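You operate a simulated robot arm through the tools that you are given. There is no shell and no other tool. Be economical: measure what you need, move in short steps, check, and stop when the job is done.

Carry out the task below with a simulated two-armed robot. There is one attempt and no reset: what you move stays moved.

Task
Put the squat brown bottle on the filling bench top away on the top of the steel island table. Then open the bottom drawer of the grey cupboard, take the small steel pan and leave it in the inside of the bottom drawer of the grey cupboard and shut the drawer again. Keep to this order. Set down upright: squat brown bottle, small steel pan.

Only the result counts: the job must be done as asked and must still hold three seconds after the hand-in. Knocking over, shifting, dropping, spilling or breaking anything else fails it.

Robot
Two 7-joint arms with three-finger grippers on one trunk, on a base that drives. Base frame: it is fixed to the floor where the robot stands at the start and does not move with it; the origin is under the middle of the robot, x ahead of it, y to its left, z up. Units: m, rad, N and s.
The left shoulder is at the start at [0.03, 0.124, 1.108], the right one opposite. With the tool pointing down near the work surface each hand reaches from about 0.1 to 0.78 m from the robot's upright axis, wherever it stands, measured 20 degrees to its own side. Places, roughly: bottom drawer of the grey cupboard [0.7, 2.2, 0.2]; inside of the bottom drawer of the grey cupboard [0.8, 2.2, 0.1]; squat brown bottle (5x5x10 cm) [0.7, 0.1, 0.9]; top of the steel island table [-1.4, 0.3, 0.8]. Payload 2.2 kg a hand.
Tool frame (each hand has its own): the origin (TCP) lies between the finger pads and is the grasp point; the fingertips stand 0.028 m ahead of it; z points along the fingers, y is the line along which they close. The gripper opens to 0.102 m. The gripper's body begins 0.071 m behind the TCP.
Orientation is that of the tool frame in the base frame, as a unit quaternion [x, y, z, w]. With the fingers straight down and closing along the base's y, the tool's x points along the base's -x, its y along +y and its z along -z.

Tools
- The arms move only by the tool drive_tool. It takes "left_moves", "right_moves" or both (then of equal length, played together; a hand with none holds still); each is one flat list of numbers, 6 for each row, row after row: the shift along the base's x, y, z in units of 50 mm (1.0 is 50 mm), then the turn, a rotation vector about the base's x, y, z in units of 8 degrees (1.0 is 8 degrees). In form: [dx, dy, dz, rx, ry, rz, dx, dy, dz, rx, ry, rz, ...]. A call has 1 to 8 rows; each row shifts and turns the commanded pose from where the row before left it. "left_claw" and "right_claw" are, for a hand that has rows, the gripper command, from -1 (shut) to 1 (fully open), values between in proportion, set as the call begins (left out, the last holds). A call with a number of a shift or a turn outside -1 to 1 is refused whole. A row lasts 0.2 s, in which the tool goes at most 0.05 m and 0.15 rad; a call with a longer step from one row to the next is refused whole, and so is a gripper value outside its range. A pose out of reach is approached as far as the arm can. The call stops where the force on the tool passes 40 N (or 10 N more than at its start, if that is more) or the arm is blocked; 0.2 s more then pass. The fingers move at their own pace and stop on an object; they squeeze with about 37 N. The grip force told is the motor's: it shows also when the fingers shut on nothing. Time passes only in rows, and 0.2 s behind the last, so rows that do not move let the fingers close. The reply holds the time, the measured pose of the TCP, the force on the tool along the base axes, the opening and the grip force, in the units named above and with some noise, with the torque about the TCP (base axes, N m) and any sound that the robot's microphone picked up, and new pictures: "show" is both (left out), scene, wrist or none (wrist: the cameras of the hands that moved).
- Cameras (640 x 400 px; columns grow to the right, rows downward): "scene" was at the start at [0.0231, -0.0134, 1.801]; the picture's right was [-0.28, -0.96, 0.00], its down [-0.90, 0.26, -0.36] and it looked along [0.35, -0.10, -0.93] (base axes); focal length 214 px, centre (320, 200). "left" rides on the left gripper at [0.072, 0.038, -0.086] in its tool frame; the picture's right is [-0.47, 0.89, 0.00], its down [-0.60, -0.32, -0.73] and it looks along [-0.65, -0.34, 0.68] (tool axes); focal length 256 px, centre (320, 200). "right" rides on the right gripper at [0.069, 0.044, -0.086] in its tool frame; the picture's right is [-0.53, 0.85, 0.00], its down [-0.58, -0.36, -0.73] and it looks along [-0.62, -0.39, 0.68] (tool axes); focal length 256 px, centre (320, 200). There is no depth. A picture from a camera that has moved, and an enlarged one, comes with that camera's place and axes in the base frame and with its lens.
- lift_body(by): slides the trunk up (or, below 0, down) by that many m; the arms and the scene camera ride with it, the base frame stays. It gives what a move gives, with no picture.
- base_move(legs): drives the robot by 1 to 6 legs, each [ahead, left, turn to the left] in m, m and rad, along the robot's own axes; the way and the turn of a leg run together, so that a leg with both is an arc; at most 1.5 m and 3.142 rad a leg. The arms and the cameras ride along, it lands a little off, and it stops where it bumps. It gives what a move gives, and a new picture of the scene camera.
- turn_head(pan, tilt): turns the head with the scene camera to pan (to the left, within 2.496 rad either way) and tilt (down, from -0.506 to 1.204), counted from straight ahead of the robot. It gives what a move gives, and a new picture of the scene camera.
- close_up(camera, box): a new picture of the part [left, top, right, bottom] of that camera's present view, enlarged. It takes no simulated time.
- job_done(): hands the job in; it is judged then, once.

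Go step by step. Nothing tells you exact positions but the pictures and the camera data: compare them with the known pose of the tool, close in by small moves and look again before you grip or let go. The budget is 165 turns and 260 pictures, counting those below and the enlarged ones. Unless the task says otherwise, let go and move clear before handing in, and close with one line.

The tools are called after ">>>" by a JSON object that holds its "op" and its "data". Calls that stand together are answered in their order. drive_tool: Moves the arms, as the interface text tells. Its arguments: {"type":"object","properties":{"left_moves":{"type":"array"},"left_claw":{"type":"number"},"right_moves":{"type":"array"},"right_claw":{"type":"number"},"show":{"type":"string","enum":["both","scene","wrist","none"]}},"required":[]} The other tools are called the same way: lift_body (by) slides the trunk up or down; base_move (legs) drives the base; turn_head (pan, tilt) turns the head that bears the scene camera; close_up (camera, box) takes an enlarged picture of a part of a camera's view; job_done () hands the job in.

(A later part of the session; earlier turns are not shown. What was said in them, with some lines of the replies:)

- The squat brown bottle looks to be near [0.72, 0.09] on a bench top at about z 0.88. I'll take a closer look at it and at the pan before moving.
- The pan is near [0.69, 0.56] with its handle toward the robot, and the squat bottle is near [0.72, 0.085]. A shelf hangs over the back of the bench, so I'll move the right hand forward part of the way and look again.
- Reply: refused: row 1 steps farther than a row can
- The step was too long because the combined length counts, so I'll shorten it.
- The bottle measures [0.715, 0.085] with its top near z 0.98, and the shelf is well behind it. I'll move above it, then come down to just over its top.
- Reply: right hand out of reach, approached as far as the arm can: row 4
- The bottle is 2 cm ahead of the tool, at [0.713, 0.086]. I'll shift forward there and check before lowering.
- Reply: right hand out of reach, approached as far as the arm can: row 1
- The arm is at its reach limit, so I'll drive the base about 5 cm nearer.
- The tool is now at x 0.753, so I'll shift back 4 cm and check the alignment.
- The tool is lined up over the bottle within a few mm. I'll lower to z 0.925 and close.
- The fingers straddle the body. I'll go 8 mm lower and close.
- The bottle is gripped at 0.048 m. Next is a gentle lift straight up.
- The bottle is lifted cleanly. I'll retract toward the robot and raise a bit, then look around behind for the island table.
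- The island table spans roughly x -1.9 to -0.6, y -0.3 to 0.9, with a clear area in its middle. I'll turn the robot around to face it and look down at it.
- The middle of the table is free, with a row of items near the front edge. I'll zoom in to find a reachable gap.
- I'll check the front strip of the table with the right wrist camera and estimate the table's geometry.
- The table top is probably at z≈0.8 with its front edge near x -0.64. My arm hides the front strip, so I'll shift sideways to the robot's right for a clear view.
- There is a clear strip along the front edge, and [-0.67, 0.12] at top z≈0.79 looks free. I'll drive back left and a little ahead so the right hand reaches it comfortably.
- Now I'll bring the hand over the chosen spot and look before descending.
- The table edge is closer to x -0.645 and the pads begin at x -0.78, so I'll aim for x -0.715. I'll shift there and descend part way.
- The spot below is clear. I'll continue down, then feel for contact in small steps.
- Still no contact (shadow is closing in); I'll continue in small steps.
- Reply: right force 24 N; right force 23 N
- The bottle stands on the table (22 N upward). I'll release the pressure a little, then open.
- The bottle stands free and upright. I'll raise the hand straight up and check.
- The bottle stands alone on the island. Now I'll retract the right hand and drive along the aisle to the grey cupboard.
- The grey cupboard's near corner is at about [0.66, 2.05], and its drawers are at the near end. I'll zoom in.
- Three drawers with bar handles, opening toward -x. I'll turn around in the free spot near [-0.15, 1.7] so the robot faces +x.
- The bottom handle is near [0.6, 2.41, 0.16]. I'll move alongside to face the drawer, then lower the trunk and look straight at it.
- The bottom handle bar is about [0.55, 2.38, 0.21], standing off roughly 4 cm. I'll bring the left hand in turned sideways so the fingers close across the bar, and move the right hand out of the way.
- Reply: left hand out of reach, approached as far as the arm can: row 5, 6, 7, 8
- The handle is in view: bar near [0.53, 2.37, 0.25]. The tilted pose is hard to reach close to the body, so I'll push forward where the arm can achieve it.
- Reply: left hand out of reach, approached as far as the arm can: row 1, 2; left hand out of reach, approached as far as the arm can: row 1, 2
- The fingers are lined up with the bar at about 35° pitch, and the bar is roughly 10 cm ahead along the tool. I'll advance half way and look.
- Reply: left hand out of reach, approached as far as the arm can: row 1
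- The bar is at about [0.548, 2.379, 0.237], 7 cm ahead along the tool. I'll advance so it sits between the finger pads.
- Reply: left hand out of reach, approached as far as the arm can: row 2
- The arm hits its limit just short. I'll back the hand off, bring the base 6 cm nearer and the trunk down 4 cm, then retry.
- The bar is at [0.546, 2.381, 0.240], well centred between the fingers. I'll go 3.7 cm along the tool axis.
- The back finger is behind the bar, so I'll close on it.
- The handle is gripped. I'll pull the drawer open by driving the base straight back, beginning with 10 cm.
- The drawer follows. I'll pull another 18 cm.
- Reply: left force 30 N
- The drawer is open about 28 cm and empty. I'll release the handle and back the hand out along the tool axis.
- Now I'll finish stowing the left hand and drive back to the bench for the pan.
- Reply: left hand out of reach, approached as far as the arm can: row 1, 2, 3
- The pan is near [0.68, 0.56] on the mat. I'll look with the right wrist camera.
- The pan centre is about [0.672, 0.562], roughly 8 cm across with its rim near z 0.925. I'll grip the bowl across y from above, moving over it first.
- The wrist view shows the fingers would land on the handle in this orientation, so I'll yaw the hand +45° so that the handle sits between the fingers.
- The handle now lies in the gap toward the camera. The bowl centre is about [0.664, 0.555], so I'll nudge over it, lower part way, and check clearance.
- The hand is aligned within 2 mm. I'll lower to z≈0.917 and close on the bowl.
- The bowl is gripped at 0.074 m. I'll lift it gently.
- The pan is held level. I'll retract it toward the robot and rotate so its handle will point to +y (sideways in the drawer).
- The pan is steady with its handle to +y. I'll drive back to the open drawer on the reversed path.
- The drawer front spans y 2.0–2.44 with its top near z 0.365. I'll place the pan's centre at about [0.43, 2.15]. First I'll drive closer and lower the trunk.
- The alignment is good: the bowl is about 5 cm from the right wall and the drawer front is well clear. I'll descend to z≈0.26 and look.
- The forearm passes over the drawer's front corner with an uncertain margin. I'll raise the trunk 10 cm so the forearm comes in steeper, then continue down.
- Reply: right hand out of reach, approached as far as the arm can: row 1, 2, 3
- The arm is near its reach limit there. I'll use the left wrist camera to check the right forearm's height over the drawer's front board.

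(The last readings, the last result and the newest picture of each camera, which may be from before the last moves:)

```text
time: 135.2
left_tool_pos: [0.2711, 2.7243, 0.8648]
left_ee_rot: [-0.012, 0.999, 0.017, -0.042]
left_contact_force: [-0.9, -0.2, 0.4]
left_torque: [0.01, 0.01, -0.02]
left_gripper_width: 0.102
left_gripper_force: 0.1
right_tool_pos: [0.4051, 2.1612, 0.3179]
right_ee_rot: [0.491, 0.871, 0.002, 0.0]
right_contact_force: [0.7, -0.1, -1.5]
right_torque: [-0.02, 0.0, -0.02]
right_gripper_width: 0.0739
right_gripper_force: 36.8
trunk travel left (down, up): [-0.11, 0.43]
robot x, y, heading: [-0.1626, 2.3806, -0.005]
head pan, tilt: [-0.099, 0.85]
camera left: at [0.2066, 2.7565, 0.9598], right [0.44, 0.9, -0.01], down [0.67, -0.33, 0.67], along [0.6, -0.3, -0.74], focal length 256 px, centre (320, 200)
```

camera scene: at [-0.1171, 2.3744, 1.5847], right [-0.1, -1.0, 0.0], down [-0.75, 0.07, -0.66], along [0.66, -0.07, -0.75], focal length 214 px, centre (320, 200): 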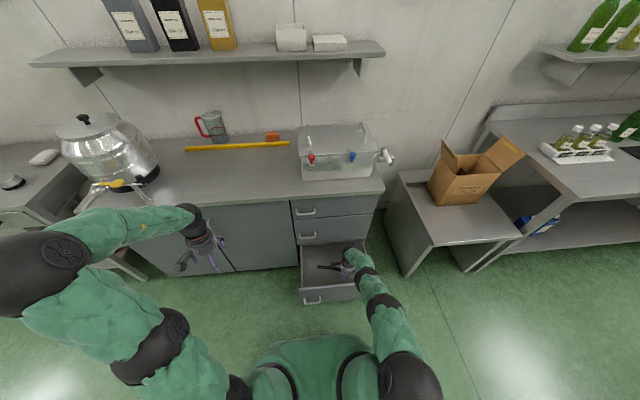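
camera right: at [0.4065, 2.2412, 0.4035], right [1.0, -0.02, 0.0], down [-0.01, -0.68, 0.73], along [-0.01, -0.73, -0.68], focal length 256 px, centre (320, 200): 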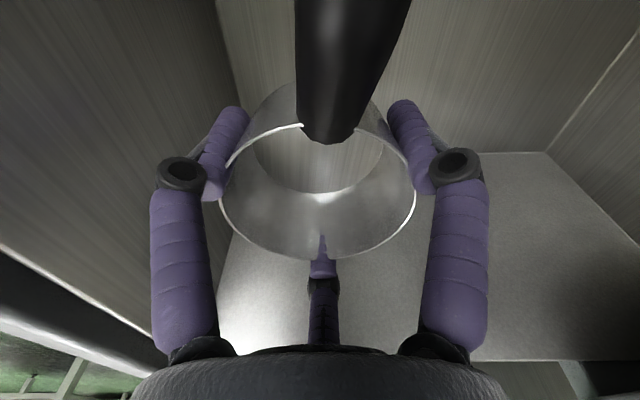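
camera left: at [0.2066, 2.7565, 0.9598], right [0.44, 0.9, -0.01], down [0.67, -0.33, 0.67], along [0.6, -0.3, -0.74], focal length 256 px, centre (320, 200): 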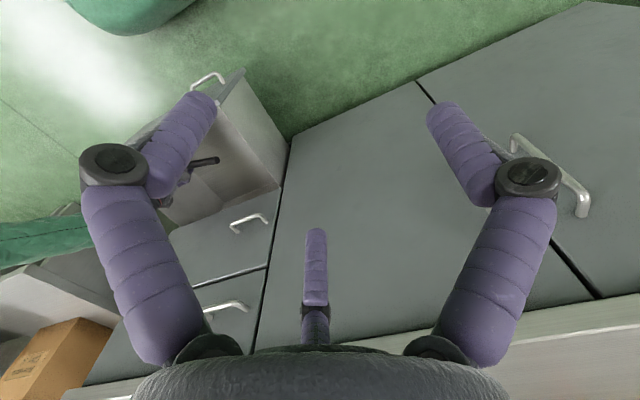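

The forearm is at z≈0.68 over the drawer front, so there is plenty of clearance. I'll raise the hand a little, move the base 8 cm closer, lower the trunk, and continue down.

>>> {"op": "drive_tool", "data": {"right_moves": [-0.2, 0, 0.9, 0, 0, 0, -0.6, -0.1, 0.7, 0, 0, 0, -0.2, 0, 0.6, 0, 0, 0], "show": "none"}}

>>> {"op": "base_move", "data": {"legs": [[0.075, 0, 0]]}}

>>> {"op": "lift_body", "data": {"by": -0.1}}

>>> {"op": "drive_tool", "data": {"right_moves": [0, 0, 0, 0, 0, 0], "show": "wrist"}}

```text
time: 135.8
left_tool_pos: [0.2699, 2.7256, 0.8661]
left_ee_rot: [-0.013, 0.999, 0.017, -0.04]
left_contact_force: [-1.1, -0.3, 1.2]
left_torque: [0.01, -0.04, -0.02]
left_gripper_width: 0.1018
left_gripper_force: 0.0
right_tool_pos: [0.3393, 2.1928, 0.3371]
right_ee_rot: [0.479, 0.877, 0.0, -0.032]
right_contact_force: [2.4, 0.5, -1.1]
right_torque: [-0.04, 0.16, -0.08]
right_gripper_width: 0.074
right_gripper_force: 37.1
trunk travel left (down, up): [-0.11, 0.43]
robot x, y, heading: [-0.1633, 2.3795, 0.001]
head pan, tilt: [-0.099, 0.85]
stopped in row 2 (right hand): the force on the tool passed its limit at 57 N (the readings are from after the stop); the commanded pose is now the measured one
```

```text
time: 136.8
left_tool_pos: [0.3477, 2.724, 0.8651]
left_ee_rot: [-0.012, 0.999, 0.018, -0.043]
left_contact_force: [0.8, 0.2, -1.5]
left_torque: [0.02, 0.0, -0.01]
left_gripper_width: 0.102
left_gripper_force: 0.0
right_tool_pos: [0.4133, 2.1926, 0.3361]
right_ee_rot: [0.481, 0.876, -0.001, -0.033]
right_contact_force: [0.3, 0.2, -1.6]
right_torque: [-0.01, 0.01, -0.02]
right_gripper_width: 0.074
right_gripper_force: 37.3
trunk travel left (down, up): [-0.11, 0.43]
robot x, y, heading: [-0.087, 2.3835, -0.003]
head pan, tilt: [-0.099, 0.85]
camera scene: at [-0.04, 2.3744, 1.5846], right [-0.1, -1.0, 0.0], down [-0.75, 0.07, -0.66], along [0.66, -0.07, -0.75], focal length 214 px, centre (320, 200)
```

scene: 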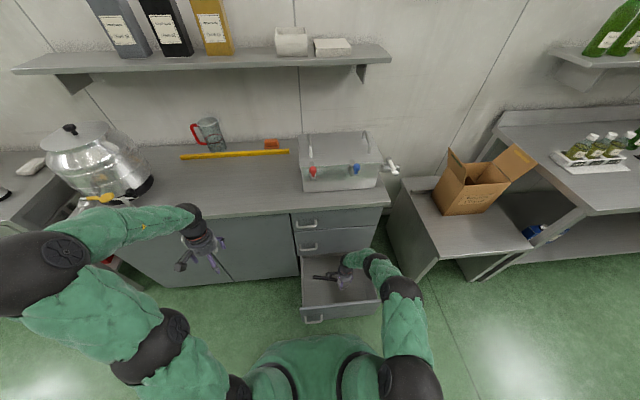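

```text
time: 138.1
left_tool_pos: [0.3463, 2.7249, 0.7661]
left_ee_rot: [-0.012, 0.999, 0.018, -0.041]
left_contact_force: [0.8, 0.1, 1.2]
left_torque: [-0.02, 0.05, 0.03]
left_gripper_width: 0.1022
left_gripper_force: 0.1
right_tool_pos: [0.4129, 2.1916, 0.2367]
right_ee_rot: [0.48, 0.877, 0.0, -0.033]
right_contact_force: [0.5, -0.4, -1.9]
right_torque: [-0.05, 0.01, 0.0]
right_gripper_width: 0.0741
right_gripper_force: 36.3
trunk travel left (down, up): [-0.01, 0.53]
robot x, y, heading: [-0.086, 2.3759, -0.003]
head pan, tilt: [-0.099, 0.85]
```

```text
time: 138.5
left_tool_pos: [0.3465, 2.7251, 0.7664]
left_ee_rot: [-0.011, 0.999, 0.016, -0.042]
left_contact_force: [-0.4, -0.5, 0.9]
left_torque: [0.01, 0.0, -0.02]
left_gripper_width: 0.1023
left_gripper_force: 0.0
right_tool_pos: [0.4128, 2.1919, 0.237]
right_ee_rot: [0.48, 0.877, -0.001, -0.034]
right_contact_force: [0.7, 0.9, -2.6]
right_torque: [-0.04, 0.01, -0.01]
right_gripper_width: 0.0737
right_gripper_force: 36.9
trunk travel left (down, up): [-0.01, 0.53]
robot x, y, heading: [-0.0844, 2.3791, -0.001]
head pan, tilt: [-0.099, 0.85]
camera right: at [0.4174, 2.2711, 0.3251], right [1.0, 0.01, -0.06], down [0.05, -0.7, 0.71], along [-0.04, -0.71, -0.7], focal length 256 px, centre (320, 200)
```

right: 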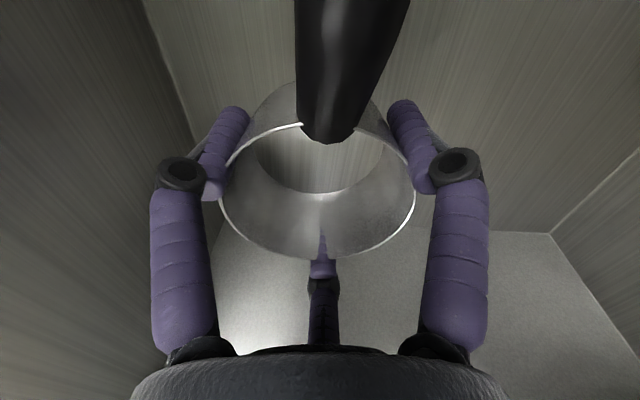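

That retreat stopped on a contact, but the pan is still firmly held and above the drawer floor, with a ~4° tilt. I'll level the hand and centre it slightly, then check.

>>> {"op": "drive_tool", "data": {"right_moves": [0.1, -0.3, 0, -0.23, -0.415, 0, 0, 0, 0, 0, 0, 0]}}

>>> {"op": "close_up", "data": {"camera": "scene", "box": [270, 220, 430, 340]}}

```text
time: 139.1
left_tool_pos: [0.346, 2.7246, 0.766]
left_ee_rot: [-0.012, 0.999, 0.016, -0.041]
left_contact_force: [0.0, 0.2, 0.8]
left_torque: [-0.04, 0.01, 0.01]
left_gripper_width: 0.1022
left_gripper_force: 0.0
right_tool_pos: [0.4179, 2.1788, 0.2366]
right_ee_rot: [0.479, 0.878, -0.001, 0.0]
right_contact_force: [-0.4, 0.5, -1.6]
right_torque: [-0.07, -0.02, 0.02]
right_gripper_width: 0.0739
right_gripper_force: 37.2
trunk travel left (down, up): [-0.01, 0.53]
robot x, y, heading: [-0.0888, 2.3791, 0.002]
head pan, tilt: [-0.099, 0.85]
camera scene: at [-0.0417, 2.3743, 1.4847], right [-0.1, -1.0, 0.0], down [-0.75, 0.07, -0.66], along [0.66, -0.07, -0.75], focal length 214 px, centre (320, 200)
camera right: at [0.4172, 2.2587, 0.3228], right [1.0, 0.01, 0.0], down [0.0, -0.68, 0.73], along [0.01, -0.73, -0.68], focal length 256 px, centre (320, 200)
```

scene: 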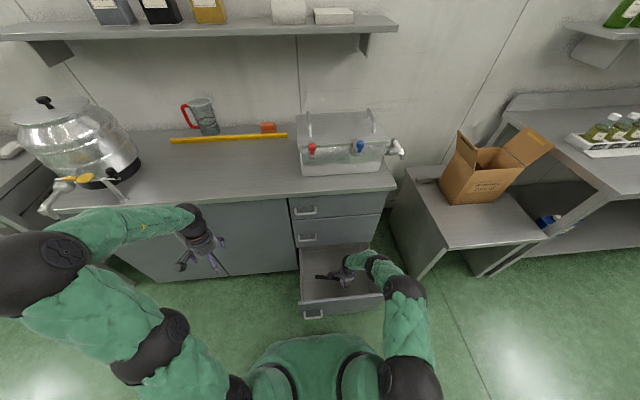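
right: 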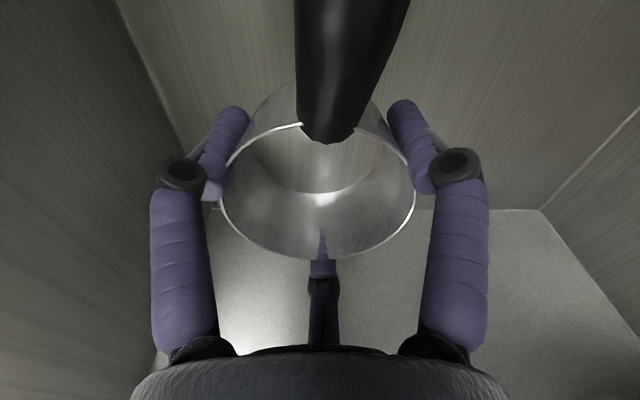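

```text
3.33 times, centred on (350, 280) of scene
camera zoom: at [-0.0417, 2.3743, 1.4847], right [-0.1, -1.0, 0.0], down [-0.75, 0.07, -0.66], along [0.66, -0.07, -0.75], focal length 715 px, centre (220, -67)
```

zoom: 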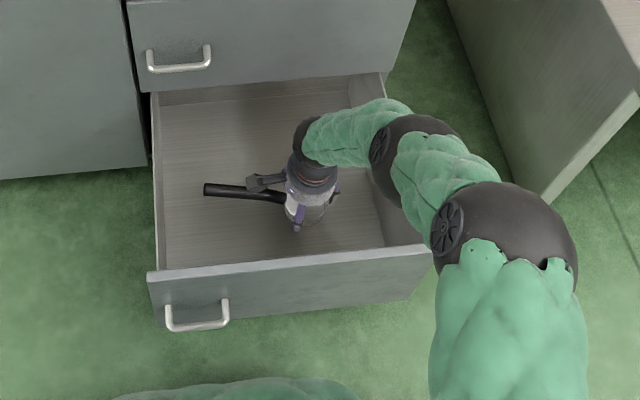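

The hand is level and centred. I'll continue down, then feel for contact.

>>> {"op": "drive_tool", "data": {"right_moves": [0, 0, -0.4, 0, 0, 0, 0, 0, -0.4, 0, 0, 0, 0, 0, -0.2, 0, 0, 0], "show": "none"}}

>>> {"op": "drive_tool", "data": {"right_moves": [0, 0, -0.12, 0, 0, 0], "show": "wrist"}}

```text
time: 139.9
left_tool_pos: [0.3461, 2.7255, 0.767]
left_ee_rot: [-0.012, 0.999, 0.017, -0.042]
left_contact_force: [0.3, 0.9, 0.3]
left_torque: [0.01, 0.0, 0.02]
left_gripper_width: 0.1021
left_gripper_force: 0.0
right_tool_pos: [0.4181, 2.1772, 0.1879]
right_ee_rot: [0.479, 0.878, -0.001, 0.002]
right_contact_force: [0.2, 0.1, -0.8]
right_torque: [-0.01, 0.03, 0.01]
right_gripper_width: 0.0739
right_gripper_force: 37.1
trunk travel left (down, up): [-0.01, 0.53]
robot x, y, heading: [-0.0895, 2.3782, -0.003]
head pan, tilt: [-0.099, 0.85]
```

```text
time: 140.3
left_tool_pos: [0.3461, 2.724, 0.7663]
left_ee_rot: [-0.012, 0.999, 0.017, -0.041]
left_contact_force: [-0.5, 0.4, 0.3]
left_torque: [-0.02, -0.01, -0.01]
left_gripper_width: 0.1021
left_gripper_force: 0.1
right_tool_pos: [0.4174, 2.1769, 0.1807]
right_ee_rot: [0.48, 0.877, 0.0, 0.0]
right_contact_force: [0.8, 0.8, -1.4]
right_torque: [-0.01, -0.01, 0.02]
right_gripper_width: 0.0736
right_gripper_force: 36.8
trunk travel left (down, up): [-0.01, 0.53]
robot x, y, heading: [-0.0894, 2.379, 0.002]
head pan, tilt: [-0.099, 0.85]
camera right: at [0.4165, 2.2587, 0.2671], right [1.0, 0.01, 0.0], down [0.01, -0.68, 0.73], along [0.0, -0.73, -0.68], focal length 256 px, centre (320, 200)
```

right: 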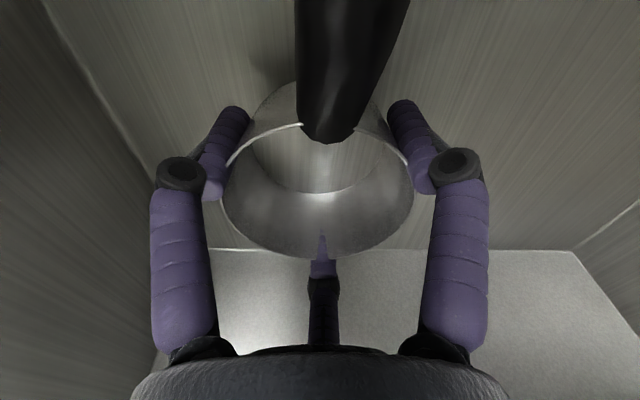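

The drawer floor is about z 0.12, roughly 2.5 cm below the pan.

>>> {"op": "drive_tool", "data": {"right_moves": [0, 0, -0.25, 0, 0, 0], "show": "none"}}

>>> {"op": "drive_tool", "data": {"right_moves": [0, 0, -0.1, 0, 0, 0], "show": "none"}}

>>> {"op": "drive_tool", "data": {"right_moves": [0, 0, -0.08, 0, 0, 0], "show": "wrist"}}

```text
time: 140.7
left_tool_pos: [0.3471, 2.7242, 0.7655]
left_ee_rot: [-0.012, 0.999, 0.017, -0.042]
left_contact_force: [0.1, 0.2, -0.1]
left_torque: [-0.01, -0.01, -0.01]
left_gripper_width: 0.1019
left_gripper_force: 0.1
right_tool_pos: [0.4187, 2.1767, 0.1688]
right_ee_rot: [0.48, 0.877, -0.001, 0.001]
right_contact_force: [-0.5, -0.5, -1.0]
right_torque: [-0.02, 0.02, -0.01]
right_gripper_width: 0.074
right_gripper_force: 36.9
trunk travel left (down, up): [-0.01, 0.53]
robot x, y, heading: [-0.0907, 2.3827, -0.002]
head pan, tilt: [-0.099, 0.85]
```

```text
time: 141.1
left_tool_pos: [0.3458, 2.7242, 0.7667]
left_ee_rot: [-0.012, 0.999, 0.017, -0.041]
left_contact_force: [0.0, -0.4, -0.3]
left_torque: [-0.02, 0.0, -0.01]
left_gripper_width: 0.1019
left_gripper_force: 0.1
right_tool_pos: [0.4173, 2.1774, 0.1625]
right_ee_rot: [0.48, 0.877, -0.001, 0.0]
right_contact_force: [0.2, 0.4, -1.6]
right_torque: [0.02, 0.03, 0.04]
right_gripper_width: 0.0738
right_gripper_force: 36.5
trunk travel left (down, up): [-0.01, 0.53]
robot x, y, heading: [-0.0882, 2.3783, 0.0]
head pan, tilt: [-0.099, 0.85]
```

```text
time: 141.5
left_tool_pos: [0.3465, 2.7257, 0.7663]
left_ee_rot: [-0.012, 0.999, 0.017, -0.041]
left_contact_force: [0.1, -1.2, 0.9]
left_torque: [0.02, 0.0, -0.01]
left_gripper_width: 0.102
left_gripper_force: 0.0
right_tool_pos: [0.4164, 2.1771, 0.1609]
right_ee_rot: [0.48, 0.877, -0.001, 0.001]
right_contact_force: [0.6, -0.9, -1.3]
right_torque: [-0.04, 0.0, 0.01]
right_gripper_width: 0.0737
right_gripper_force: 36.7
trunk travel left (down, up): [-0.01, 0.53]
robot x, y, heading: [-0.0887, 2.3832, 0.001]
head pan, tilt: [-0.099, 0.85]
camera right: at [0.4162, 2.2593, 0.2473], right [1.0, 0.01, 0.0], down [0.0, -0.68, 0.73], along [0.0, -0.73, -0.68], focal length 256 px, centre (320, 200)
```

right: 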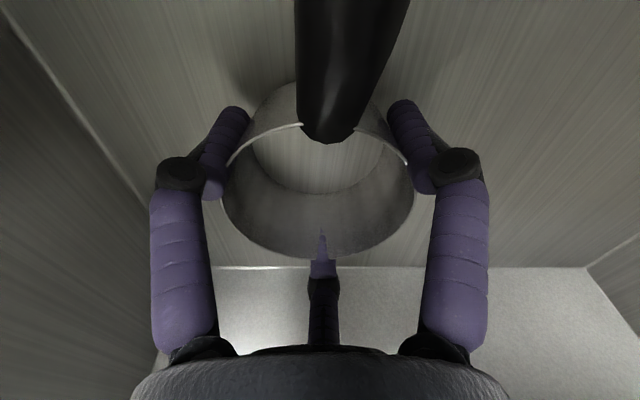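

>>> {"op": "drive_tool", "data": {"right_moves": [0, 0, -0.1, 0, 0, 0], "show": "none"}}

>>> {"op": "drive_tool", "data": {"right_moves": [0, 0, -0.08, 0, 0, 0], "show": "none"}}

>>> {"op": "drive_tool", "data": {"right_moves": [0, 0, -0.06, 0, 0, 0], "show": "wrist"}}

```text
time: 141.9
left_tool_pos: [0.3466, 2.725, 0.7665]
left_ee_rot: [-0.011, 0.999, 0.017, -0.041]
left_contact_force: [-1.0, 1.5, -0.1]
left_torque: [-0.01, 0.02, 0.01]
left_gripper_width: 0.1018
left_gripper_force: 0.0
right_tool_pos: [0.4157, 2.1777, 0.1612]
right_ee_rot: [0.48, 0.878, -0.001, 0.0]
right_contact_force: [-1.1, -0.2, -2.3]
right_torque: [-0.04, 0.0, 0.0]
right_gripper_width: 0.0738
right_gripper_force: 36.8
right hand out of reach, approached as far as the arm can: row 1
trunk travel left (down, up): [-0.01, 0.53]
robot x, y, heading: [-0.0855, 2.3825, 0.001]
head pan, tilt: [-0.099, 0.85]
```

```text
time: 142.3
left_tool_pos: [0.3455, 2.7243, 0.7664]
left_ee_rot: [-0.011, 0.999, 0.017, -0.042]
left_contact_force: [-0.7, -0.2, 0.1]
left_torque: [0.03, 0.04, 0.01]
left_gripper_width: 0.102
left_gripper_force: 0.3
right_tool_pos: [0.4168, 2.1779, 0.1606]
right_ee_rot: [0.479, 0.878, -0.002, 0.001]
right_contact_force: [0.3, -0.8, -2.5]
right_torque: [-0.04, 0.0, -0.03]
right_gripper_width: 0.0738
right_gripper_force: 37.2
right hand out of reach, approached as far as the arm can: row 1
trunk travel left (down, up): [-0.01, 0.53]
robot x, y, heading: [-0.0873, 2.3792, -0.001]
head pan, tilt: [-0.099, 0.85]
```

```text
time: 142.7
left_tool_pos: [0.3462, 2.7238, 0.7665]
left_ee_rot: [-0.012, 0.999, 0.017, -0.041]
left_contact_force: [0.0, -0.8, 0.2]
left_torque: [0.0, 0.0, 0.0]
left_gripper_width: 0.1021
left_gripper_force: 0.0
right_tool_pos: [0.416, 2.1775, 0.1613]
right_ee_rot: [0.48, 0.878, 0.0, 0.001]
right_contact_force: [0.2, 0.4, -2.2]
right_torque: [0.02, 0.0, 0.0]
right_gripper_width: 0.0738
right_gripper_force: 37.0
trunk travel left (down, up): [-0.01, 0.53]
robot x, y, heading: [-0.0894, 2.3819, -0.003]
head pan, tilt: [-0.099, 0.85]
camera right: at [0.4161, 2.2594, 0.2472], right [1.0, 0.01, 0.0], down [0.0, -0.68, 0.73], along [0.0, -0.73, -0.68], focal length 256 px, centre (320, 200)
```

right: 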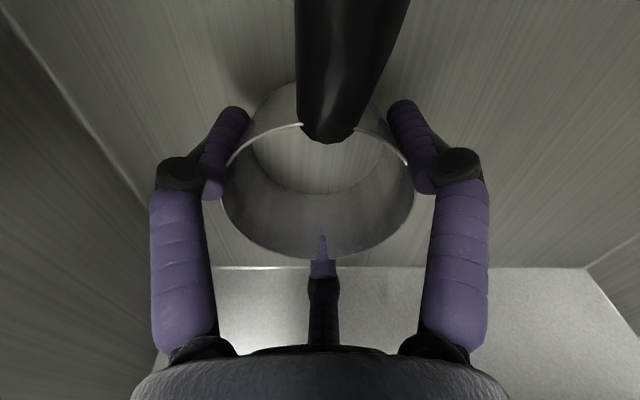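

The arm is at its reach limit again. The trunk has 1 cm left, so I'll use that.

>>> {"op": "lift_body", "data": {"by": -0.005}}

>>> {"op": "lift_body", "data": {"by": -0.005}}

>>> {"op": "turn_head", "data": {"pan": 0.0, "tilt": 1.2}}

```text
time: 143.3
left_tool_pos: [0.3476, 2.7237, 0.7606]
left_ee_rot: [-0.012, 0.999, 0.017, -0.042]
left_contact_force: [-0.2, 0.1, -0.2]
left_torque: [0.03, 0.0, -0.02]
left_gripper_width: 0.102
left_gripper_force: 0.1
right_tool_pos: [0.4172, 2.1784, 0.1554]
right_ee_rot: [0.48, 0.877, -0.001, 0.0]
right_contact_force: [0.0, -0.1, -2.1]
right_torque: [-0.02, 0.01, 0.0]
right_gripper_width: 0.0738
right_gripper_force: 36.9
trunk travel left (down, up): [-0.005, 0.535]
robot x, y, heading: [-0.0873, 2.3773, 0.002]
head pan, tilt: [-0.099, 0.85]
```

```text
time: 143.8
left_tool_pos: [0.3466, 2.7242, 0.7568]
left_ee_rot: [-0.011, 0.999, 0.017, -0.042]
left_contact_force: [0.3, -0.6, -0.6]
left_torque: [-0.01, -0.01, -0.03]
left_gripper_width: 0.1022
left_gripper_force: 0.0
right_tool_pos: [0.4184, 2.1762, 0.1534]
right_ee_rot: [0.479, 0.878, 0.0, 0.002]
right_contact_force: [0.6, 0.0, 15.6]
right_torque: [0.19, 0.23, 0.02]
right_gripper_width: 0.0746
right_gripper_force: 36.9
trunk travel left (down, up): [0.0, 0.54]
robot x, y, heading: [-0.0882, 2.3797, 0.001]
head pan, tilt: [-0.099, 0.85]
```

```text
time: 144.6
left_tool_pos: [0.3452, 2.7239, 0.7575]
left_ee_rot: [-0.011, 0.999, 0.017, -0.041]
left_contact_force: [0.0, -0.1, -0.2]
left_torque: [0.01, 0.06, 0.04]
left_gripper_width: 0.1021
left_gripper_force: 0.1
right_tool_pos: [0.4176, 2.1766, 0.1522]
right_ee_rot: [0.48, 0.877, -0.001, 0.002]
right_contact_force: [0.6, -4.5, 19.5]
right_torque: [-0.02, 0.07, 0.03]
right_gripper_width: 0.0748
right_gripper_force: 37.4
trunk travel left (down, up): [0.0, 0.54]
robot x, y, heading: [-0.0924, 2.3803, 0.001]
head pan, tilt: [0.0, 1.201]
camera scene: at [-0.0649, 2.3827, 1.4511], right [0.0, -1.0, 0.0], down [-0.93, 0.0, -0.36], along [0.36, 0.0, -0.93], focal length 214 px, centre (320, 200)
```

scene: 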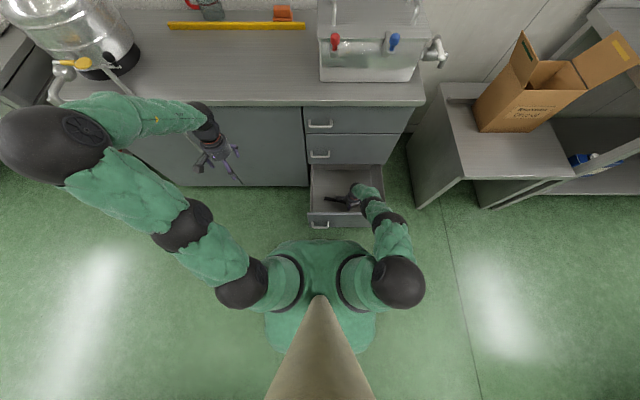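

Contact: the pan stands on the drawer floor (about 20 N). I'll open the gripper.

>>> {"op": "drive_tool", "data": {"right_moves": [0, 0, 0, 0, 0, 0, 0, 0, 0, 0, 0, 0, 0, 0, 0, 0, 0, 0], "right_claw": 1, "show": "wrist"}}

```text
time: 145.4
left_tool_pos: [0.3455, 2.7249, 0.7561]
left_ee_rot: [-0.012, 0.999, 0.016, -0.042]
left_contact_force: [0.5, -0.2, 0.9]
left_torque: [-0.02, 0.02, -0.01]
left_gripper_width: 0.1016
left_gripper_force: 0.1
right_tool_pos: [0.416, 2.1789, 0.1517]
right_ee_rot: [0.48, 0.877, -0.001, -0.001]
right_contact_force: [-0.7, -0.5, 0.1]
right_torque: [-0.02, -0.01, 0.01]
right_gripper_width: 0.1021
right_gripper_force: 0.1
trunk travel left (down, up): [0.0, 0.54]
robot x, y, heading: [-0.0898, 2.3815, 0.0]
head pan, tilt: [0.0, 1.201]
camera right: at [0.4157, 2.2596, 0.2371], right [1.0, 0.01, 0.0], down [0.01, -0.68, 0.73], along [0.0, -0.73, -0.68], focal length 256 px, centre (320, 200)
```

right: 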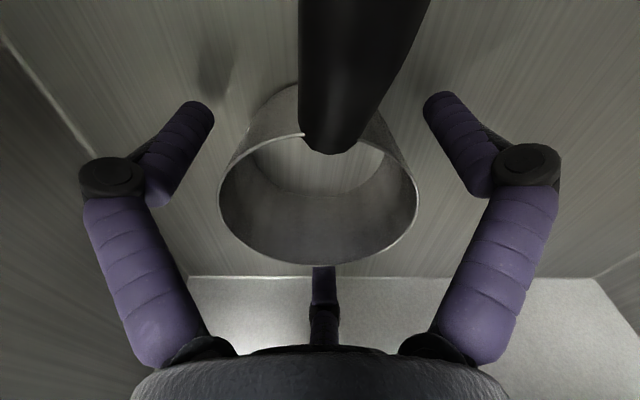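

The pan is free and upright. I'll raise the hand straight up using the trunk, then look.

>>> {"op": "lift_body", "data": {"by": 0.3}}

>>> {"op": "drive_tool", "data": {"right_moves": [0, 0, 0, 0, 0, 0]}}

```text
time: 148.4
left_tool_pos: [0.3464, 2.7236, 1.0563]
left_ee_rot: [-0.011, 0.999, 0.017, -0.041]
left_contact_force: [-0.3, 0.9, 0.3]
left_torque: [-0.02, -0.02, 0.02]
left_gripper_width: 0.1018
left_gripper_force: 0.1
right_tool_pos: [0.4153, 2.1773, 0.4515]
right_ee_rot: [0.48, 0.877, -0.002, 0.001]
right_contact_force: [0.6, 0.1, 0.4]
right_torque: [-0.01, 0.0, -0.01]
right_gripper_width: 0.1019
right_gripper_force: 0.0
trunk travel left (down, up): [-0.3, 0.24]
robot x, y, heading: [-0.0911, 2.3813, 0.003]
head pan, tilt: [0.0, 1.201]
```

```text
time: 148.8
left_tool_pos: [0.3469, 2.7253, 1.0564]
left_ee_rot: [-0.012, 0.999, 0.017, -0.041]
left_contact_force: [-0.7, 0.1, -1.1]
left_torque: [0.01, -0.03, -0.01]
left_gripper_width: 0.1023
left_gripper_force: 0.1
right_tool_pos: [0.416, 2.1768, 0.4501]
right_ee_rot: [0.48, 0.878, -0.001, 0.001]
right_contact_force: [0.0, 0.2, 0.7]
right_torque: [0.0, 0.0, 0.02]
right_gripper_width: 0.1019
right_gripper_force: 0.0
trunk travel left (down, up): [-0.3, 0.24]
robot x, y, heading: [-0.0869, 2.3782, -0.003]
head pan, tilt: [0.0, 1.201]
camera scene: at [-0.0635, 2.3822, 1.7509], right [0.0, -1.0, 0.0], down [-0.93, 0.0, -0.36], along [0.36, 0.0, -0.93], focal length 214 px, centre (320, 200)
camera right: at [0.4161, 2.2594, 0.5372], right [1.0, 0.01, 0.0], down [0.0, -0.68, 0.73], along [0.0, -0.73, -0.68], focal length 256 px, centre (320, 200)
```

scene: 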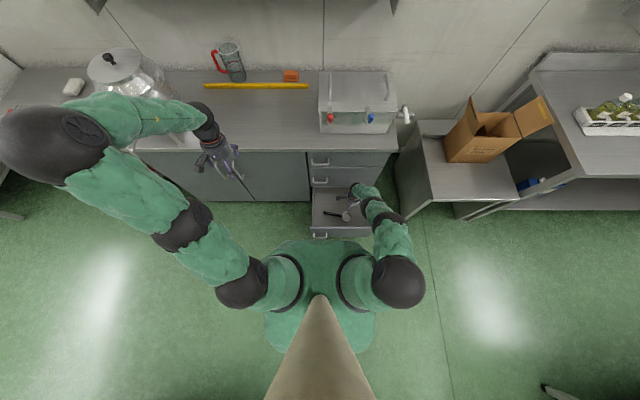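
right: 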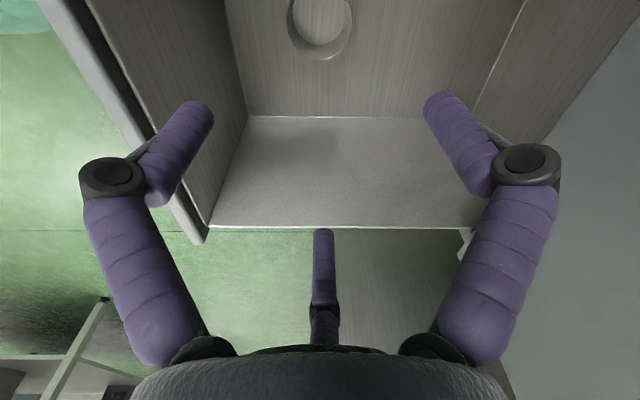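

The pan is in the drawer. Now I'll back away and prepare the right hand, fist forward and down, to push the drawer front shut.

>>> {"op": "drive_tool", "data": {"right_moves": [0, 0, 0.8, 0, 0, 0, 0, 0, 0.8, 0, 0, 0], "right_claw": -1, "show": "none"}}

>>> {"op": "base_move", "data": {"legs": [[-0.28, 0, 0]]}}

>>> {"op": "turn_head", "data": {"pan": -0.1, "tilt": 0.9}}

>>> {"op": "close_up", "data": {"camera": "scene", "box": [260, 190, 420, 310]}}

```text
time: 149.4
left_tool_pos: [0.3463, 2.7246, 1.0558]
left_ee_rot: [-0.011, 0.999, 0.017, -0.041]
left_contact_force: [-0.2, 0.8, -0.2]
left_torque: [0.04, -0.03, -0.01]
left_gripper_width: 0.1021
left_gripper_force: 0.1
right_tool_pos: [0.4164, 2.1775, 0.5309]
right_ee_rot: [0.479, 0.878, -0.001, 0.0]
right_contact_force: [0.3, -0.1, -0.3]
right_torque: [0.0, -0.05, -0.01]
right_gripper_width: 0.0023
right_gripper_force: 31.2
trunk travel left (down, up): [-0.3, 0.24]
robot x, y, heading: [-0.0832, 2.3795, -0.001]
head pan, tilt: [0.0, 1.201]
```

```text
time: 151.4
left_tool_pos: [0.0682, 2.7229, 1.0563]
left_ee_rot: [-0.01, 0.999, 0.017, -0.041]
left_contact_force: [-0.5, -0.2, 0.7]
left_torque: [-0.03, -0.02, 0.02]
left_gripper_width: 0.102
left_gripper_force: 0.1
right_tool_pos: [0.1374, 2.1747, 0.5318]
right_ee_rot: [0.481, 0.877, 0.0, 0.001]
right_contact_force: [-0.9, -0.4, 0.0]
right_torque: [0.03, -0.06, -0.03]
right_gripper_width: 0.0021
right_gripper_force: 32.0
trunk travel left (down, up): [-0.3, 0.24]
robot x, y, heading: [-0.3661, 2.3814, 0.001]
head pan, tilt: [0.0, 1.201]
camera scene: at [-0.3434, 2.3824, 1.751], right [0.0, -1.0, 0.0], down [-0.93, 0.0, -0.36], along [0.36, 0.0, -0.93], focal length 214 px, centre (320, 200)
```

scene: 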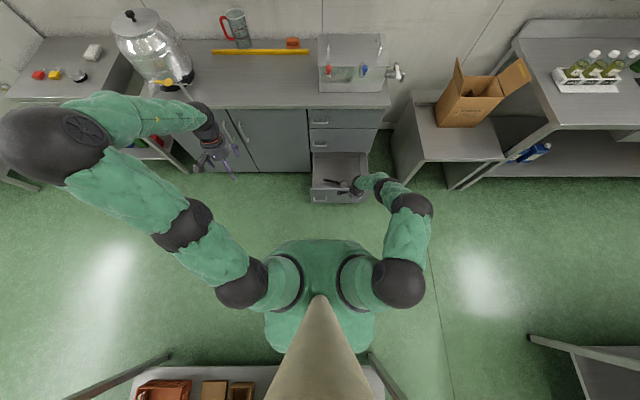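

```text
time: 152.2
left_tool_pos: [0.0704, 2.7239, 1.0569]
left_ee_rot: [-0.01, 0.999, 0.017, -0.042]
left_contact_force: [-0.2, 1.2, -0.3]
left_torque: [0.01, 0.0, 0.05]
left_gripper_width: 0.1019
left_gripper_force: 0.1
right_tool_pos: [0.1379, 2.1756, 0.5313]
right_ee_rot: [0.481, 0.877, 0.0, 0.001]
right_contact_force: [0.2, 0.6, -0.6]
right_torque: [-0.02, -0.01, -0.02]
right_gripper_width: 0.0021
right_gripper_force: 31.5
trunk travel left (down, up): [-0.3, 0.24]
robot x, y, heading: [-0.362, 2.3828, -0.004]
head pan, tilt: [-0.099, 0.901]
camera scene: at [-0.3228, 2.3749, 1.7707], right [-0.1, -0.99, 0.0], down [-0.78, 0.08, -0.62], along [0.62, -0.06, -0.78], focal length 214 px, centre (320, 200)
```

scene: 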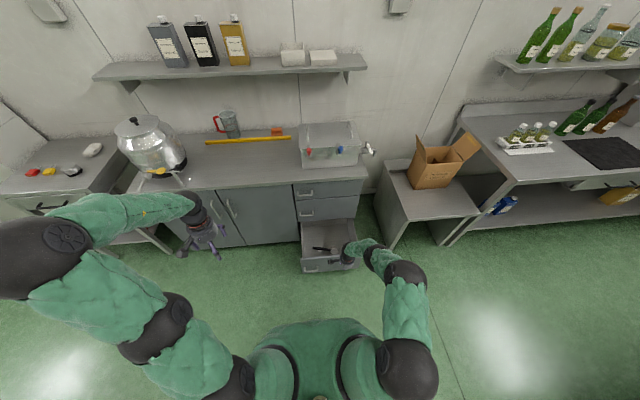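

```text
3.33 times, centred on (340, 250) of scene
camera zoom: at [-0.3228, 2.3749, 1.7707], right [-0.1, -0.99, 0.0], down [-0.78, 0.08, -0.62], along [0.62, -0.06, -0.78], focal length 715 px, centre (253, 33)
```

zoom: 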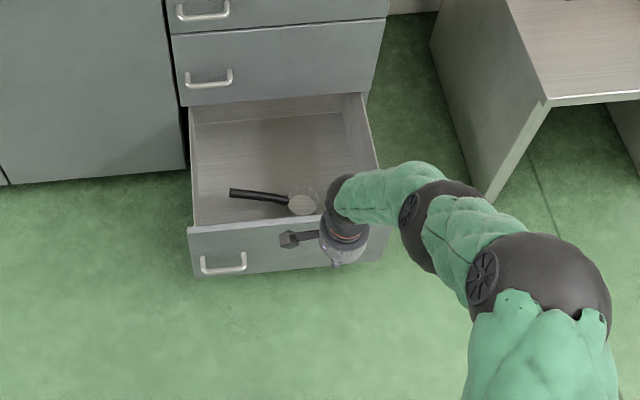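

The pan is standing upright in the drawer. I'll turn the right fist and pitch it forward.

>>> {"op": "drive_tool", "data": {"right_moves": [0, 0.15, 0, 0, 0, -1, 0, 0.15, 0, 0, 0, -1, 0, 0.15, 0, 0, 0, -1, 0, 0.15, 0, 0, 0, -1, 0, 0, 0, 0, -1, 0, 0, 0, 0, 0, -1, 0, 0, 0, 0, 0, -1, 0, 0, 0, 0, 0, -1, 0], "show": "scene"}}

```text
time: 154.0
left_tool_pos: [0.0691, 2.7228, 1.0572]
left_ee_rot: [-0.011, 0.999, 0.017, -0.041]
left_contact_force: [0.5, 0.5, 0.2]
left_torque: [-0.02, -0.02, 0.01]
left_gripper_width: 0.1021
left_gripper_force: 0.1
right_tool_pos: [0.1467, 2.2124, 0.5288]
right_ee_rot: [0.686, 0.702, 0.151, 0.117]
right_contact_force: [-0.1, 0.2, 0.7]
right_torque: [0.01, 0.04, 0.03]
right_gripper_width: 0.0021
right_gripper_force: 31.7
right hand out of reach, approached as far as the arm can: row 7, 8
trunk travel left (down, up): [-0.3, 0.24]
robot x, y, heading: [-0.3695, 2.3777, -0.01]
head pan, tilt: [-0.099, 0.901]
camera scene: at [-0.3228, 2.3752, 1.7708], right [-0.1, -0.99, 0.0], down [-0.78, 0.08, -0.62], along [0.62, -0.06, -0.78], focal length 214 px, centre (320, 200)
```

scene: 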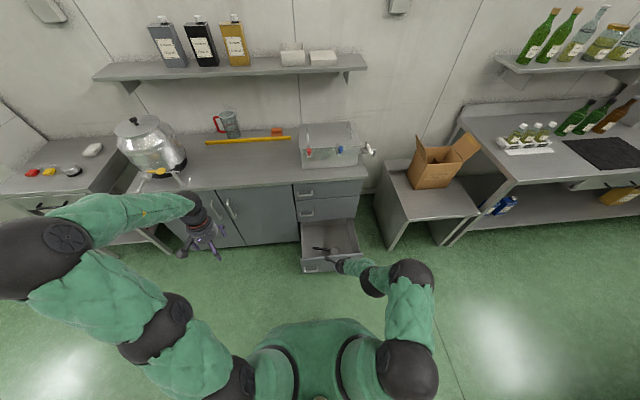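

>>> {"op": "lift_body", "data": {"by": -0.28}}

>>> {"op": "drive_tool", "data": {"right_moves": [0.5, 0, 0, 0, -0.7, 0, 0.5, 0, 0, 0, -0.7, 0]}}

>>> {"op": "close_up", "data": {"camera": "scene", "box": [260, 190, 420, 310]}}

```text
time: 156.8
left_tool_pos: [0.0696, 2.7241, 0.7759]
left_ee_rot: [-0.011, 0.999, 0.018, -0.041]
left_contact_force: [1.0, -0.4, 0.4]
left_torque: [0.04, 0.03, 0.01]
left_gripper_width: 0.1018
left_gripper_force: 0.0
right_tool_pos: [0.1465, 2.2123, 0.248]
right_ee_rot: [0.685, 0.702, 0.152, 0.118]
right_contact_force: [0.0, -0.4, -0.4]
right_torque: [0.01, 0.0, -0.01]
right_gripper_width: 0.0021
right_gripper_force: 31.7
trunk travel left (down, up): [-0.02, 0.52]
robot x, y, heading: [-0.3648, 2.3781, -0.006]
head pan, tilt: [-0.099, 0.901]
```

```text
time: 157.4
left_tool_pos: [0.0697, 2.7229, 0.7755]
left_ee_rot: [-0.01, 0.999, 0.017, -0.041]
left_contact_force: [-0.5, 0.8, 0.1]
left_torque: [0.01, 0.04, 0.01]
left_gripper_width: 0.1021
left_gripper_force: 0.1
right_tool_pos: [0.2409, 2.2074, 0.2422]
right_ee_rot: [0.668, 0.692, 0.21, 0.175]
right_contact_force: [-1.3, 0.6, -1.2]
right_torque: [-0.03, -0.07, -0.03]
right_gripper_width: 0.0019
right_gripper_force: 31.2
right hand out of reach, approached as far as the arm can: row 1, 2
trunk travel left (down, up): [-0.02, 0.52]
robot x, y, heading: [-0.3666, 2.3809, -0.0]
head pan, tilt: [-0.099, 0.901]
camera scene: at [-0.3222, 2.375, 1.4907], right [-0.1, -0.99, 0.0], down [-0.78, 0.08, -0.62], along [0.62, -0.06, -0.78], focal length 214 px, centre (320, 200)
camera right: at [0.2301, 2.2721, 0.3405], right [0.74, -0.52, 0.42], down [-0.67, -0.62, 0.41], along [0.05, -0.59, -0.81], focal length 256 px, centre (320, 200)
```

scene: 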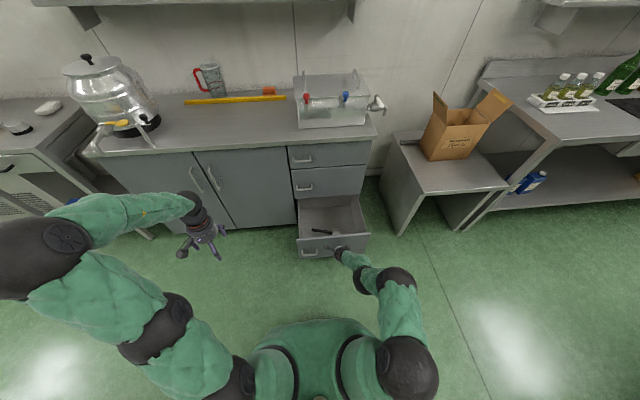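
right: 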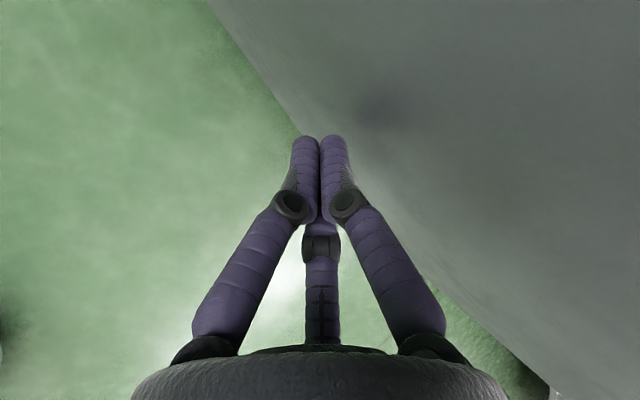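

```text
3.33 times, centred on (340, 250) of scene
camera zoom: at [-0.3222, 2.375, 1.4907], right [-0.1, -0.99, 0.0], down [-0.78, 0.08, -0.62], along [0.62, -0.06, -0.78], focal length 715 px, centre (253, 33)
```

zoom: 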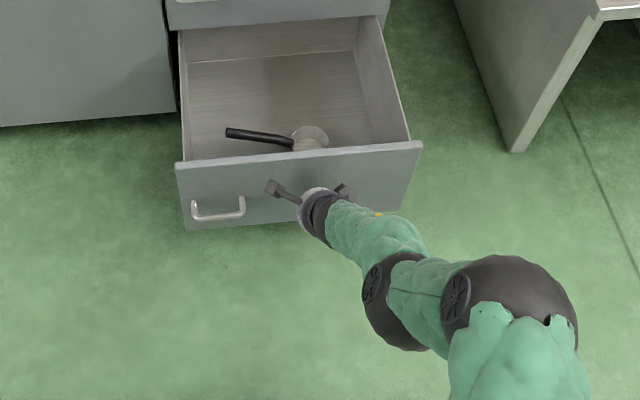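

The fist faces the drawer front near its centre. I'll push by driving the base forward in stages.

>>> {"op": "base_move", "data": {"legs": [[0.15, 0, 0]]}}

>>> {"op": "close_up", "data": {"camera": "scene", "box": [260, 190, 420, 310]}}

```text
time: 158.8
left_tool_pos: [0.2213, 2.7201, 0.776]
left_ee_rot: [-0.009, 0.999, 0.016, -0.041]
left_contact_force: [-0.3, -0.6, 0.3]
left_torque: [0.04, 0.0, 0.03]
left_gripper_width: 0.1019
left_gripper_force: 0.1
right_tool_pos: [0.391, 2.2036, 0.2429]
right_ee_rot: [0.671, 0.69, 0.209, 0.175]
right_contact_force: [-0.5, -0.4, -0.4]
right_torque: [0.0, 0.0, -0.01]
right_gripper_width: 0.0021
right_gripper_force: 31.1
trunk travel left (down, up): [-0.02, 0.52]
robot x, y, heading: [-0.2132, 2.3787, -0.008]
head pan, tilt: [-0.099, 0.901]
camera scene: at [-0.1725, 2.3741, 1.4907], right [-0.11, -0.99, 0.0], down [-0.78, 0.08, -0.62], along [0.62, -0.07, -0.78], focal length 214 px, centre (320, 200)
```

scene: 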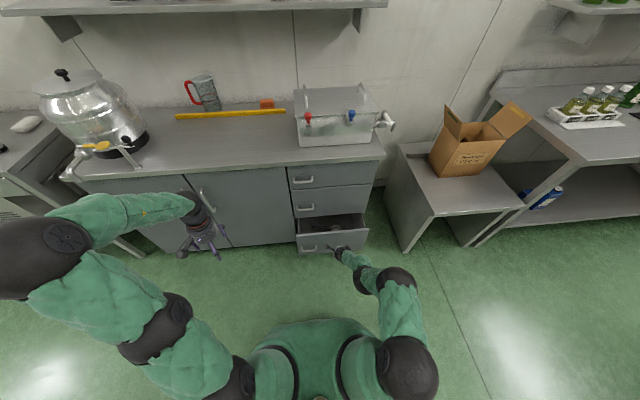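

```text
3.33 times, centred on (340, 250) of scene
camera zoom: at [-0.1725, 2.3741, 1.4907], right [-0.11, -0.99, 0.0], down [-0.78, 0.08, -0.62], along [0.62, -0.07, -0.78], focal length 715 px, centre (253, 33)
```

zoom: 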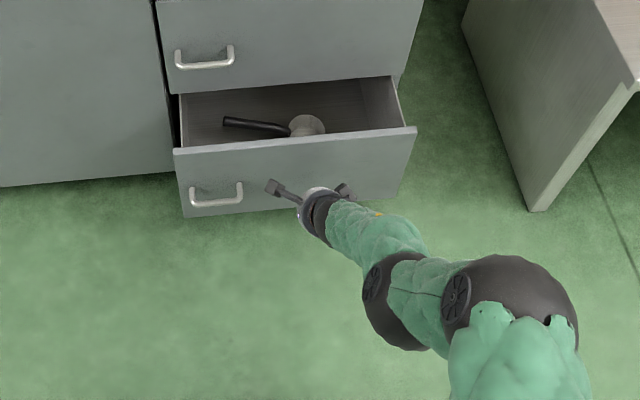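

The drawer is closing smoothly with the pan upright. I'll push 13 cm more.

>>> {"op": "base_move", "data": {"legs": [[0.13, 0, 0.005]]}}

>>> {"op": "close_up", "data": {"camera": "scene", "box": [260, 190, 420, 310]}}

```text
time: 160.1
left_tool_pos: [0.3499, 2.7233, 0.7776]
left_ee_rot: [-0.012, 0.999, 0.017, -0.041]
left_contact_force: [0.3, 0.5, -0.2]
left_torque: [-0.03, 0.0, 0.01]
left_gripper_width: 0.1016
left_gripper_force: 0.0
right_tool_pos: [0.523, 2.2065, 0.2438]
right_ee_rot: [0.668, 0.692, 0.211, 0.176]
right_contact_force: [0.5, -0.4, -0.2]
right_torque: [0.01, 0.01, -0.03]
right_gripper_width: 0.0021
right_gripper_force: 31.3
trunk travel left (down, up): [-0.02, 0.52]
robot x, y, heading: [-0.0873, 2.3806, 0.003]
head pan, tilt: [-0.099, 0.901]
camera scene: at [-0.0413, 2.3739, 1.4907], right [-0.1, -0.99, 0.0], down [-0.78, 0.08, -0.62], along [0.62, -0.06, -0.78], focal length 214 px, centre (320, 200)
```

scene: 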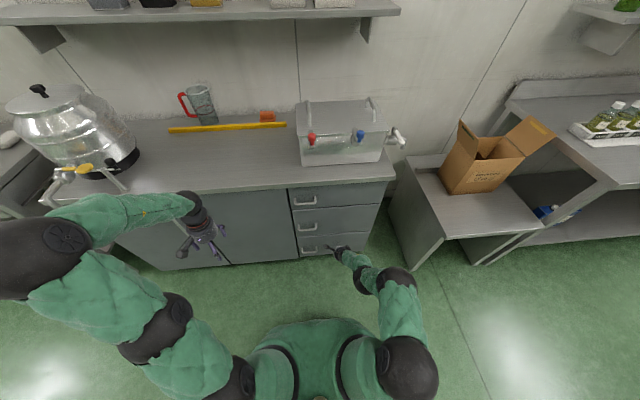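

```text
3.33 times, centred on (340, 250) of scene
camera zoom: at [-0.0413, 2.3739, 1.4907], right [-0.1, -0.99, 0.0], down [-0.78, 0.08, -0.62], along [0.62, -0.06, -0.78], focal length 715 px, centre (253, 33)
```

zoom: 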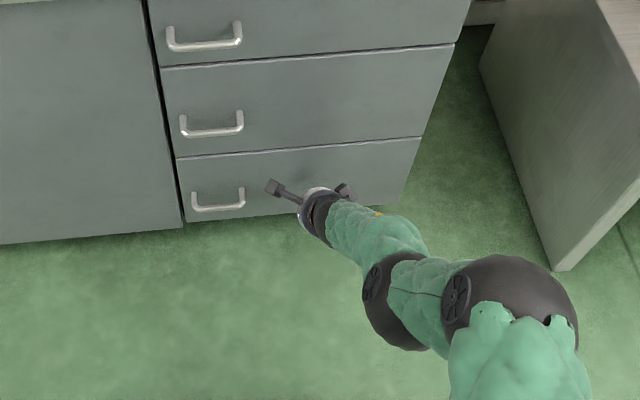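

It looks nearly shut. I'll nudge on with the arm until I feel resistance.

>>> {"op": "drive_tool", "data": {"right_moves": [0.15, 0, 0, 0, 0, 0, 0.15, 0, 0, 0, 0, 0, 0.15, 0, 0, 0, 0, 0, 0.15, 0, 0, 0, 0, 0], "show": "wrist"}}

```text
time: 161.2
left_tool_pos: [0.3507, 2.7224, 0.7757]
left_ee_rot: [-0.01, 0.999, 0.016, -0.041]
left_contact_force: [0.1, 0.7, -0.2]
left_torque: [-0.03, -0.01, 0.03]
left_gripper_width: 0.102
left_gripper_force: 0.1
right_tool_pos: [0.5436, 2.2078, 0.2366]
right_ee_rot: [0.67, 0.693, 0.207, 0.169]
right_contact_force: [0.0, 0.3, 0.4]
right_torque: [0.02, -0.01, 0.0]
right_gripper_width: 0.0019
right_gripper_force: 31.7
trunk travel left (down, up): [-0.02, 0.52]
robot x, y, heading: [-0.0871, 2.3777, -0.002]
head pan, tilt: [-0.099, 0.901]
stopped in row 4 (right hand): the force on the tool passed its limit at 42 N (the readings are from after the stop); the commanded pose is now the measured one
camera right: at [0.5341, 2.2736, 0.3355], right [0.75, -0.52, 0.41], down [-0.66, -0.63, 0.42], along [0.04, -0.58, -0.81], focal length 256 px, centre (320, 200)
```

right: 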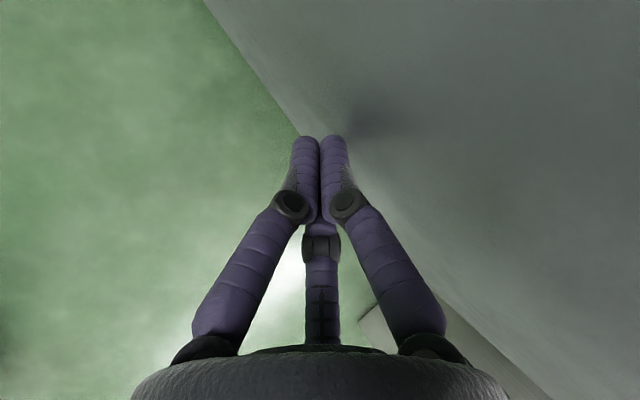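

The hand met a hard stop at 42 N, so the drawer should be shut. I'll back away and verify.

>>> {"op": "base_move", "data": {"legs": [[-0.2, 0, 0]]}}

>>> {"op": "lift_body", "data": {"by": 0.2}}

>>> {"op": "turn_head", "data": {"pan": -0.05, "tilt": 0.75}}

>>> {"op": "close_up", "data": {"camera": "scene", "box": [260, 170, 420, 290]}}

```text
time: 162.9
left_tool_pos: [0.1439, 2.7235, 0.7762]
left_ee_rot: [-0.01, 0.999, 0.017, -0.041]
left_contact_force: [-0.1, 0.6, -0.3]
left_torque: [0.01, -0.03, 0.0]
left_gripper_width: 0.1018
left_gripper_force: 0.1
right_tool_pos: [0.3408, 2.2107, 0.2373]
right_ee_rot: [0.669, 0.694, 0.207, 0.17]
right_contact_force: [-0.2, -0.2, 0.1]
right_torque: [0.01, 0.01, 0.02]
right_gripper_width: 0.002
right_gripper_force: 31.5
trunk travel left (down, up): [-0.02, 0.52]
robot x, y, heading: [-0.29, 2.3782, 0.001]
head pan, tilt: [-0.099, 0.901]
camera scene: at [-0.2468, 2.3739, 1.4908], right [-0.1, -1.0, 0.0], down [-0.78, 0.08, -0.62], along [0.62, -0.06, -0.78], focal length 214 px, centre (320, 200)
```

scene: 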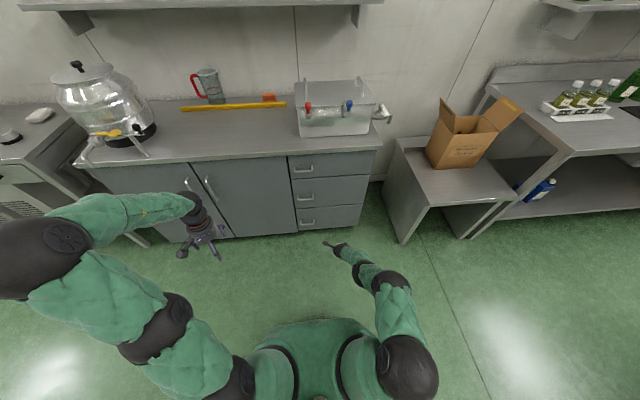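

```text
time: 165.0
left_tool_pos: [0.1447, 2.7224, 0.9746]
left_ee_rot: [-0.012, 0.999, 0.017, -0.041]
left_contact_force: [-0.4, 0.2, 0.3]
left_torque: [0.0, -0.01, 0.01]
left_gripper_width: 0.1021
left_gripper_force: 0.0
right_tool_pos: [0.3407, 2.2107, 0.4371]
right_ee_rot: [0.669, 0.694, 0.206, 0.168]
right_contact_force: [1.0, 0.0, -0.5]
right_torque: [0.02, -0.05, -0.02]
right_gripper_width: 0.0021
right_gripper_force: 31.9
trunk travel left (down, up): [-0.22, 0.32]
robot x, y, heading: [-0.2908, 2.3819, 0.002]
head pan, tilt: [-0.099, 0.901]
```

```text
time: 165.7
left_tool_pos: [0.1447, 2.7237, 0.9759]
left_ee_rot: [-0.011, 0.999, 0.017, -0.041]
left_contact_force: [0.3, 0.1, -0.5]
left_torque: [-0.02, 0.0, 0.0]
left_gripper_width: 0.102
left_gripper_force: 0.1
right_tool_pos: [0.3407, 2.209, 0.437]
right_ee_rot: [0.669, 0.694, 0.207, 0.169]
right_contact_force: [-0.3, -0.3, 0.0]
right_torque: [0.0, -0.01, -0.01]
right_gripper_width: 0.0021
right_gripper_force: 31.7
trunk travel left (down, up): [-0.22, 0.32]
robot x, y, heading: [-0.2904, 2.3776, -0.002]
head pan, tilt: [-0.051, 0.75]
camera scene: at [-0.2388, 2.3772, 1.7026], right [-0.05, -1.0, 0.0], down [-0.68, 0.03, -0.73], along [0.73, -0.04, -0.68], focal length 214 px, centre (320, 200)
```

scene: 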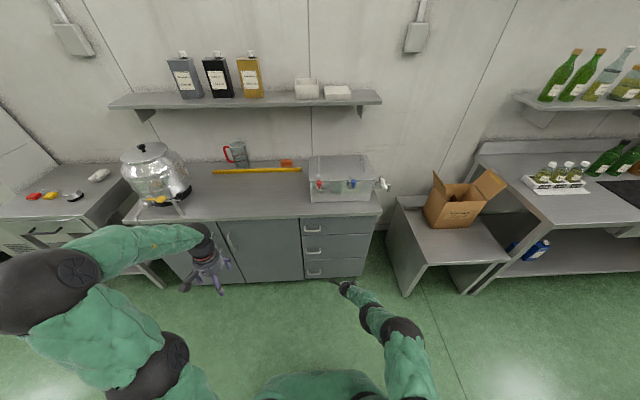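

```text
3.33 times, centred on (340, 230) of scene
camera zoom: at [-0.2388, 2.3772, 1.7026], right [-0.05, -1.0, 0.0], down [-0.68, 0.03, -0.73], along [0.73, -0.04, -0.68], focal length 715 px, centre (253, 100)
```

zoom: 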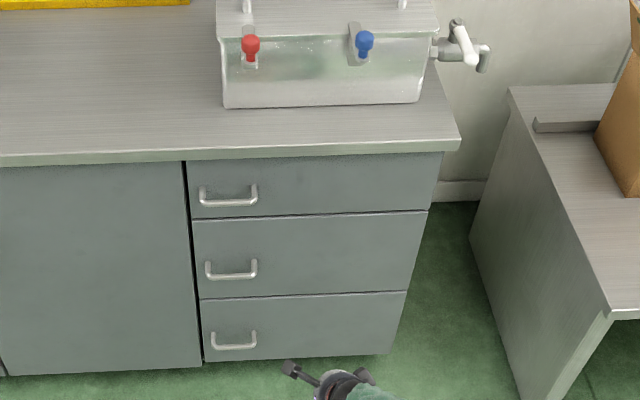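

The drawer front is flush with the others, the pan is inside, the bottle is on the island, and both hands are clear. I'm handing in.

>>> {"op": "job_done", "data": {}}

```text
The job is handed in.
```

The squat brown bottle is standing upright on the steel island table. The small steel pan is standing upright in the bottom drawer of the grey cupboard, and the drawer is shut.
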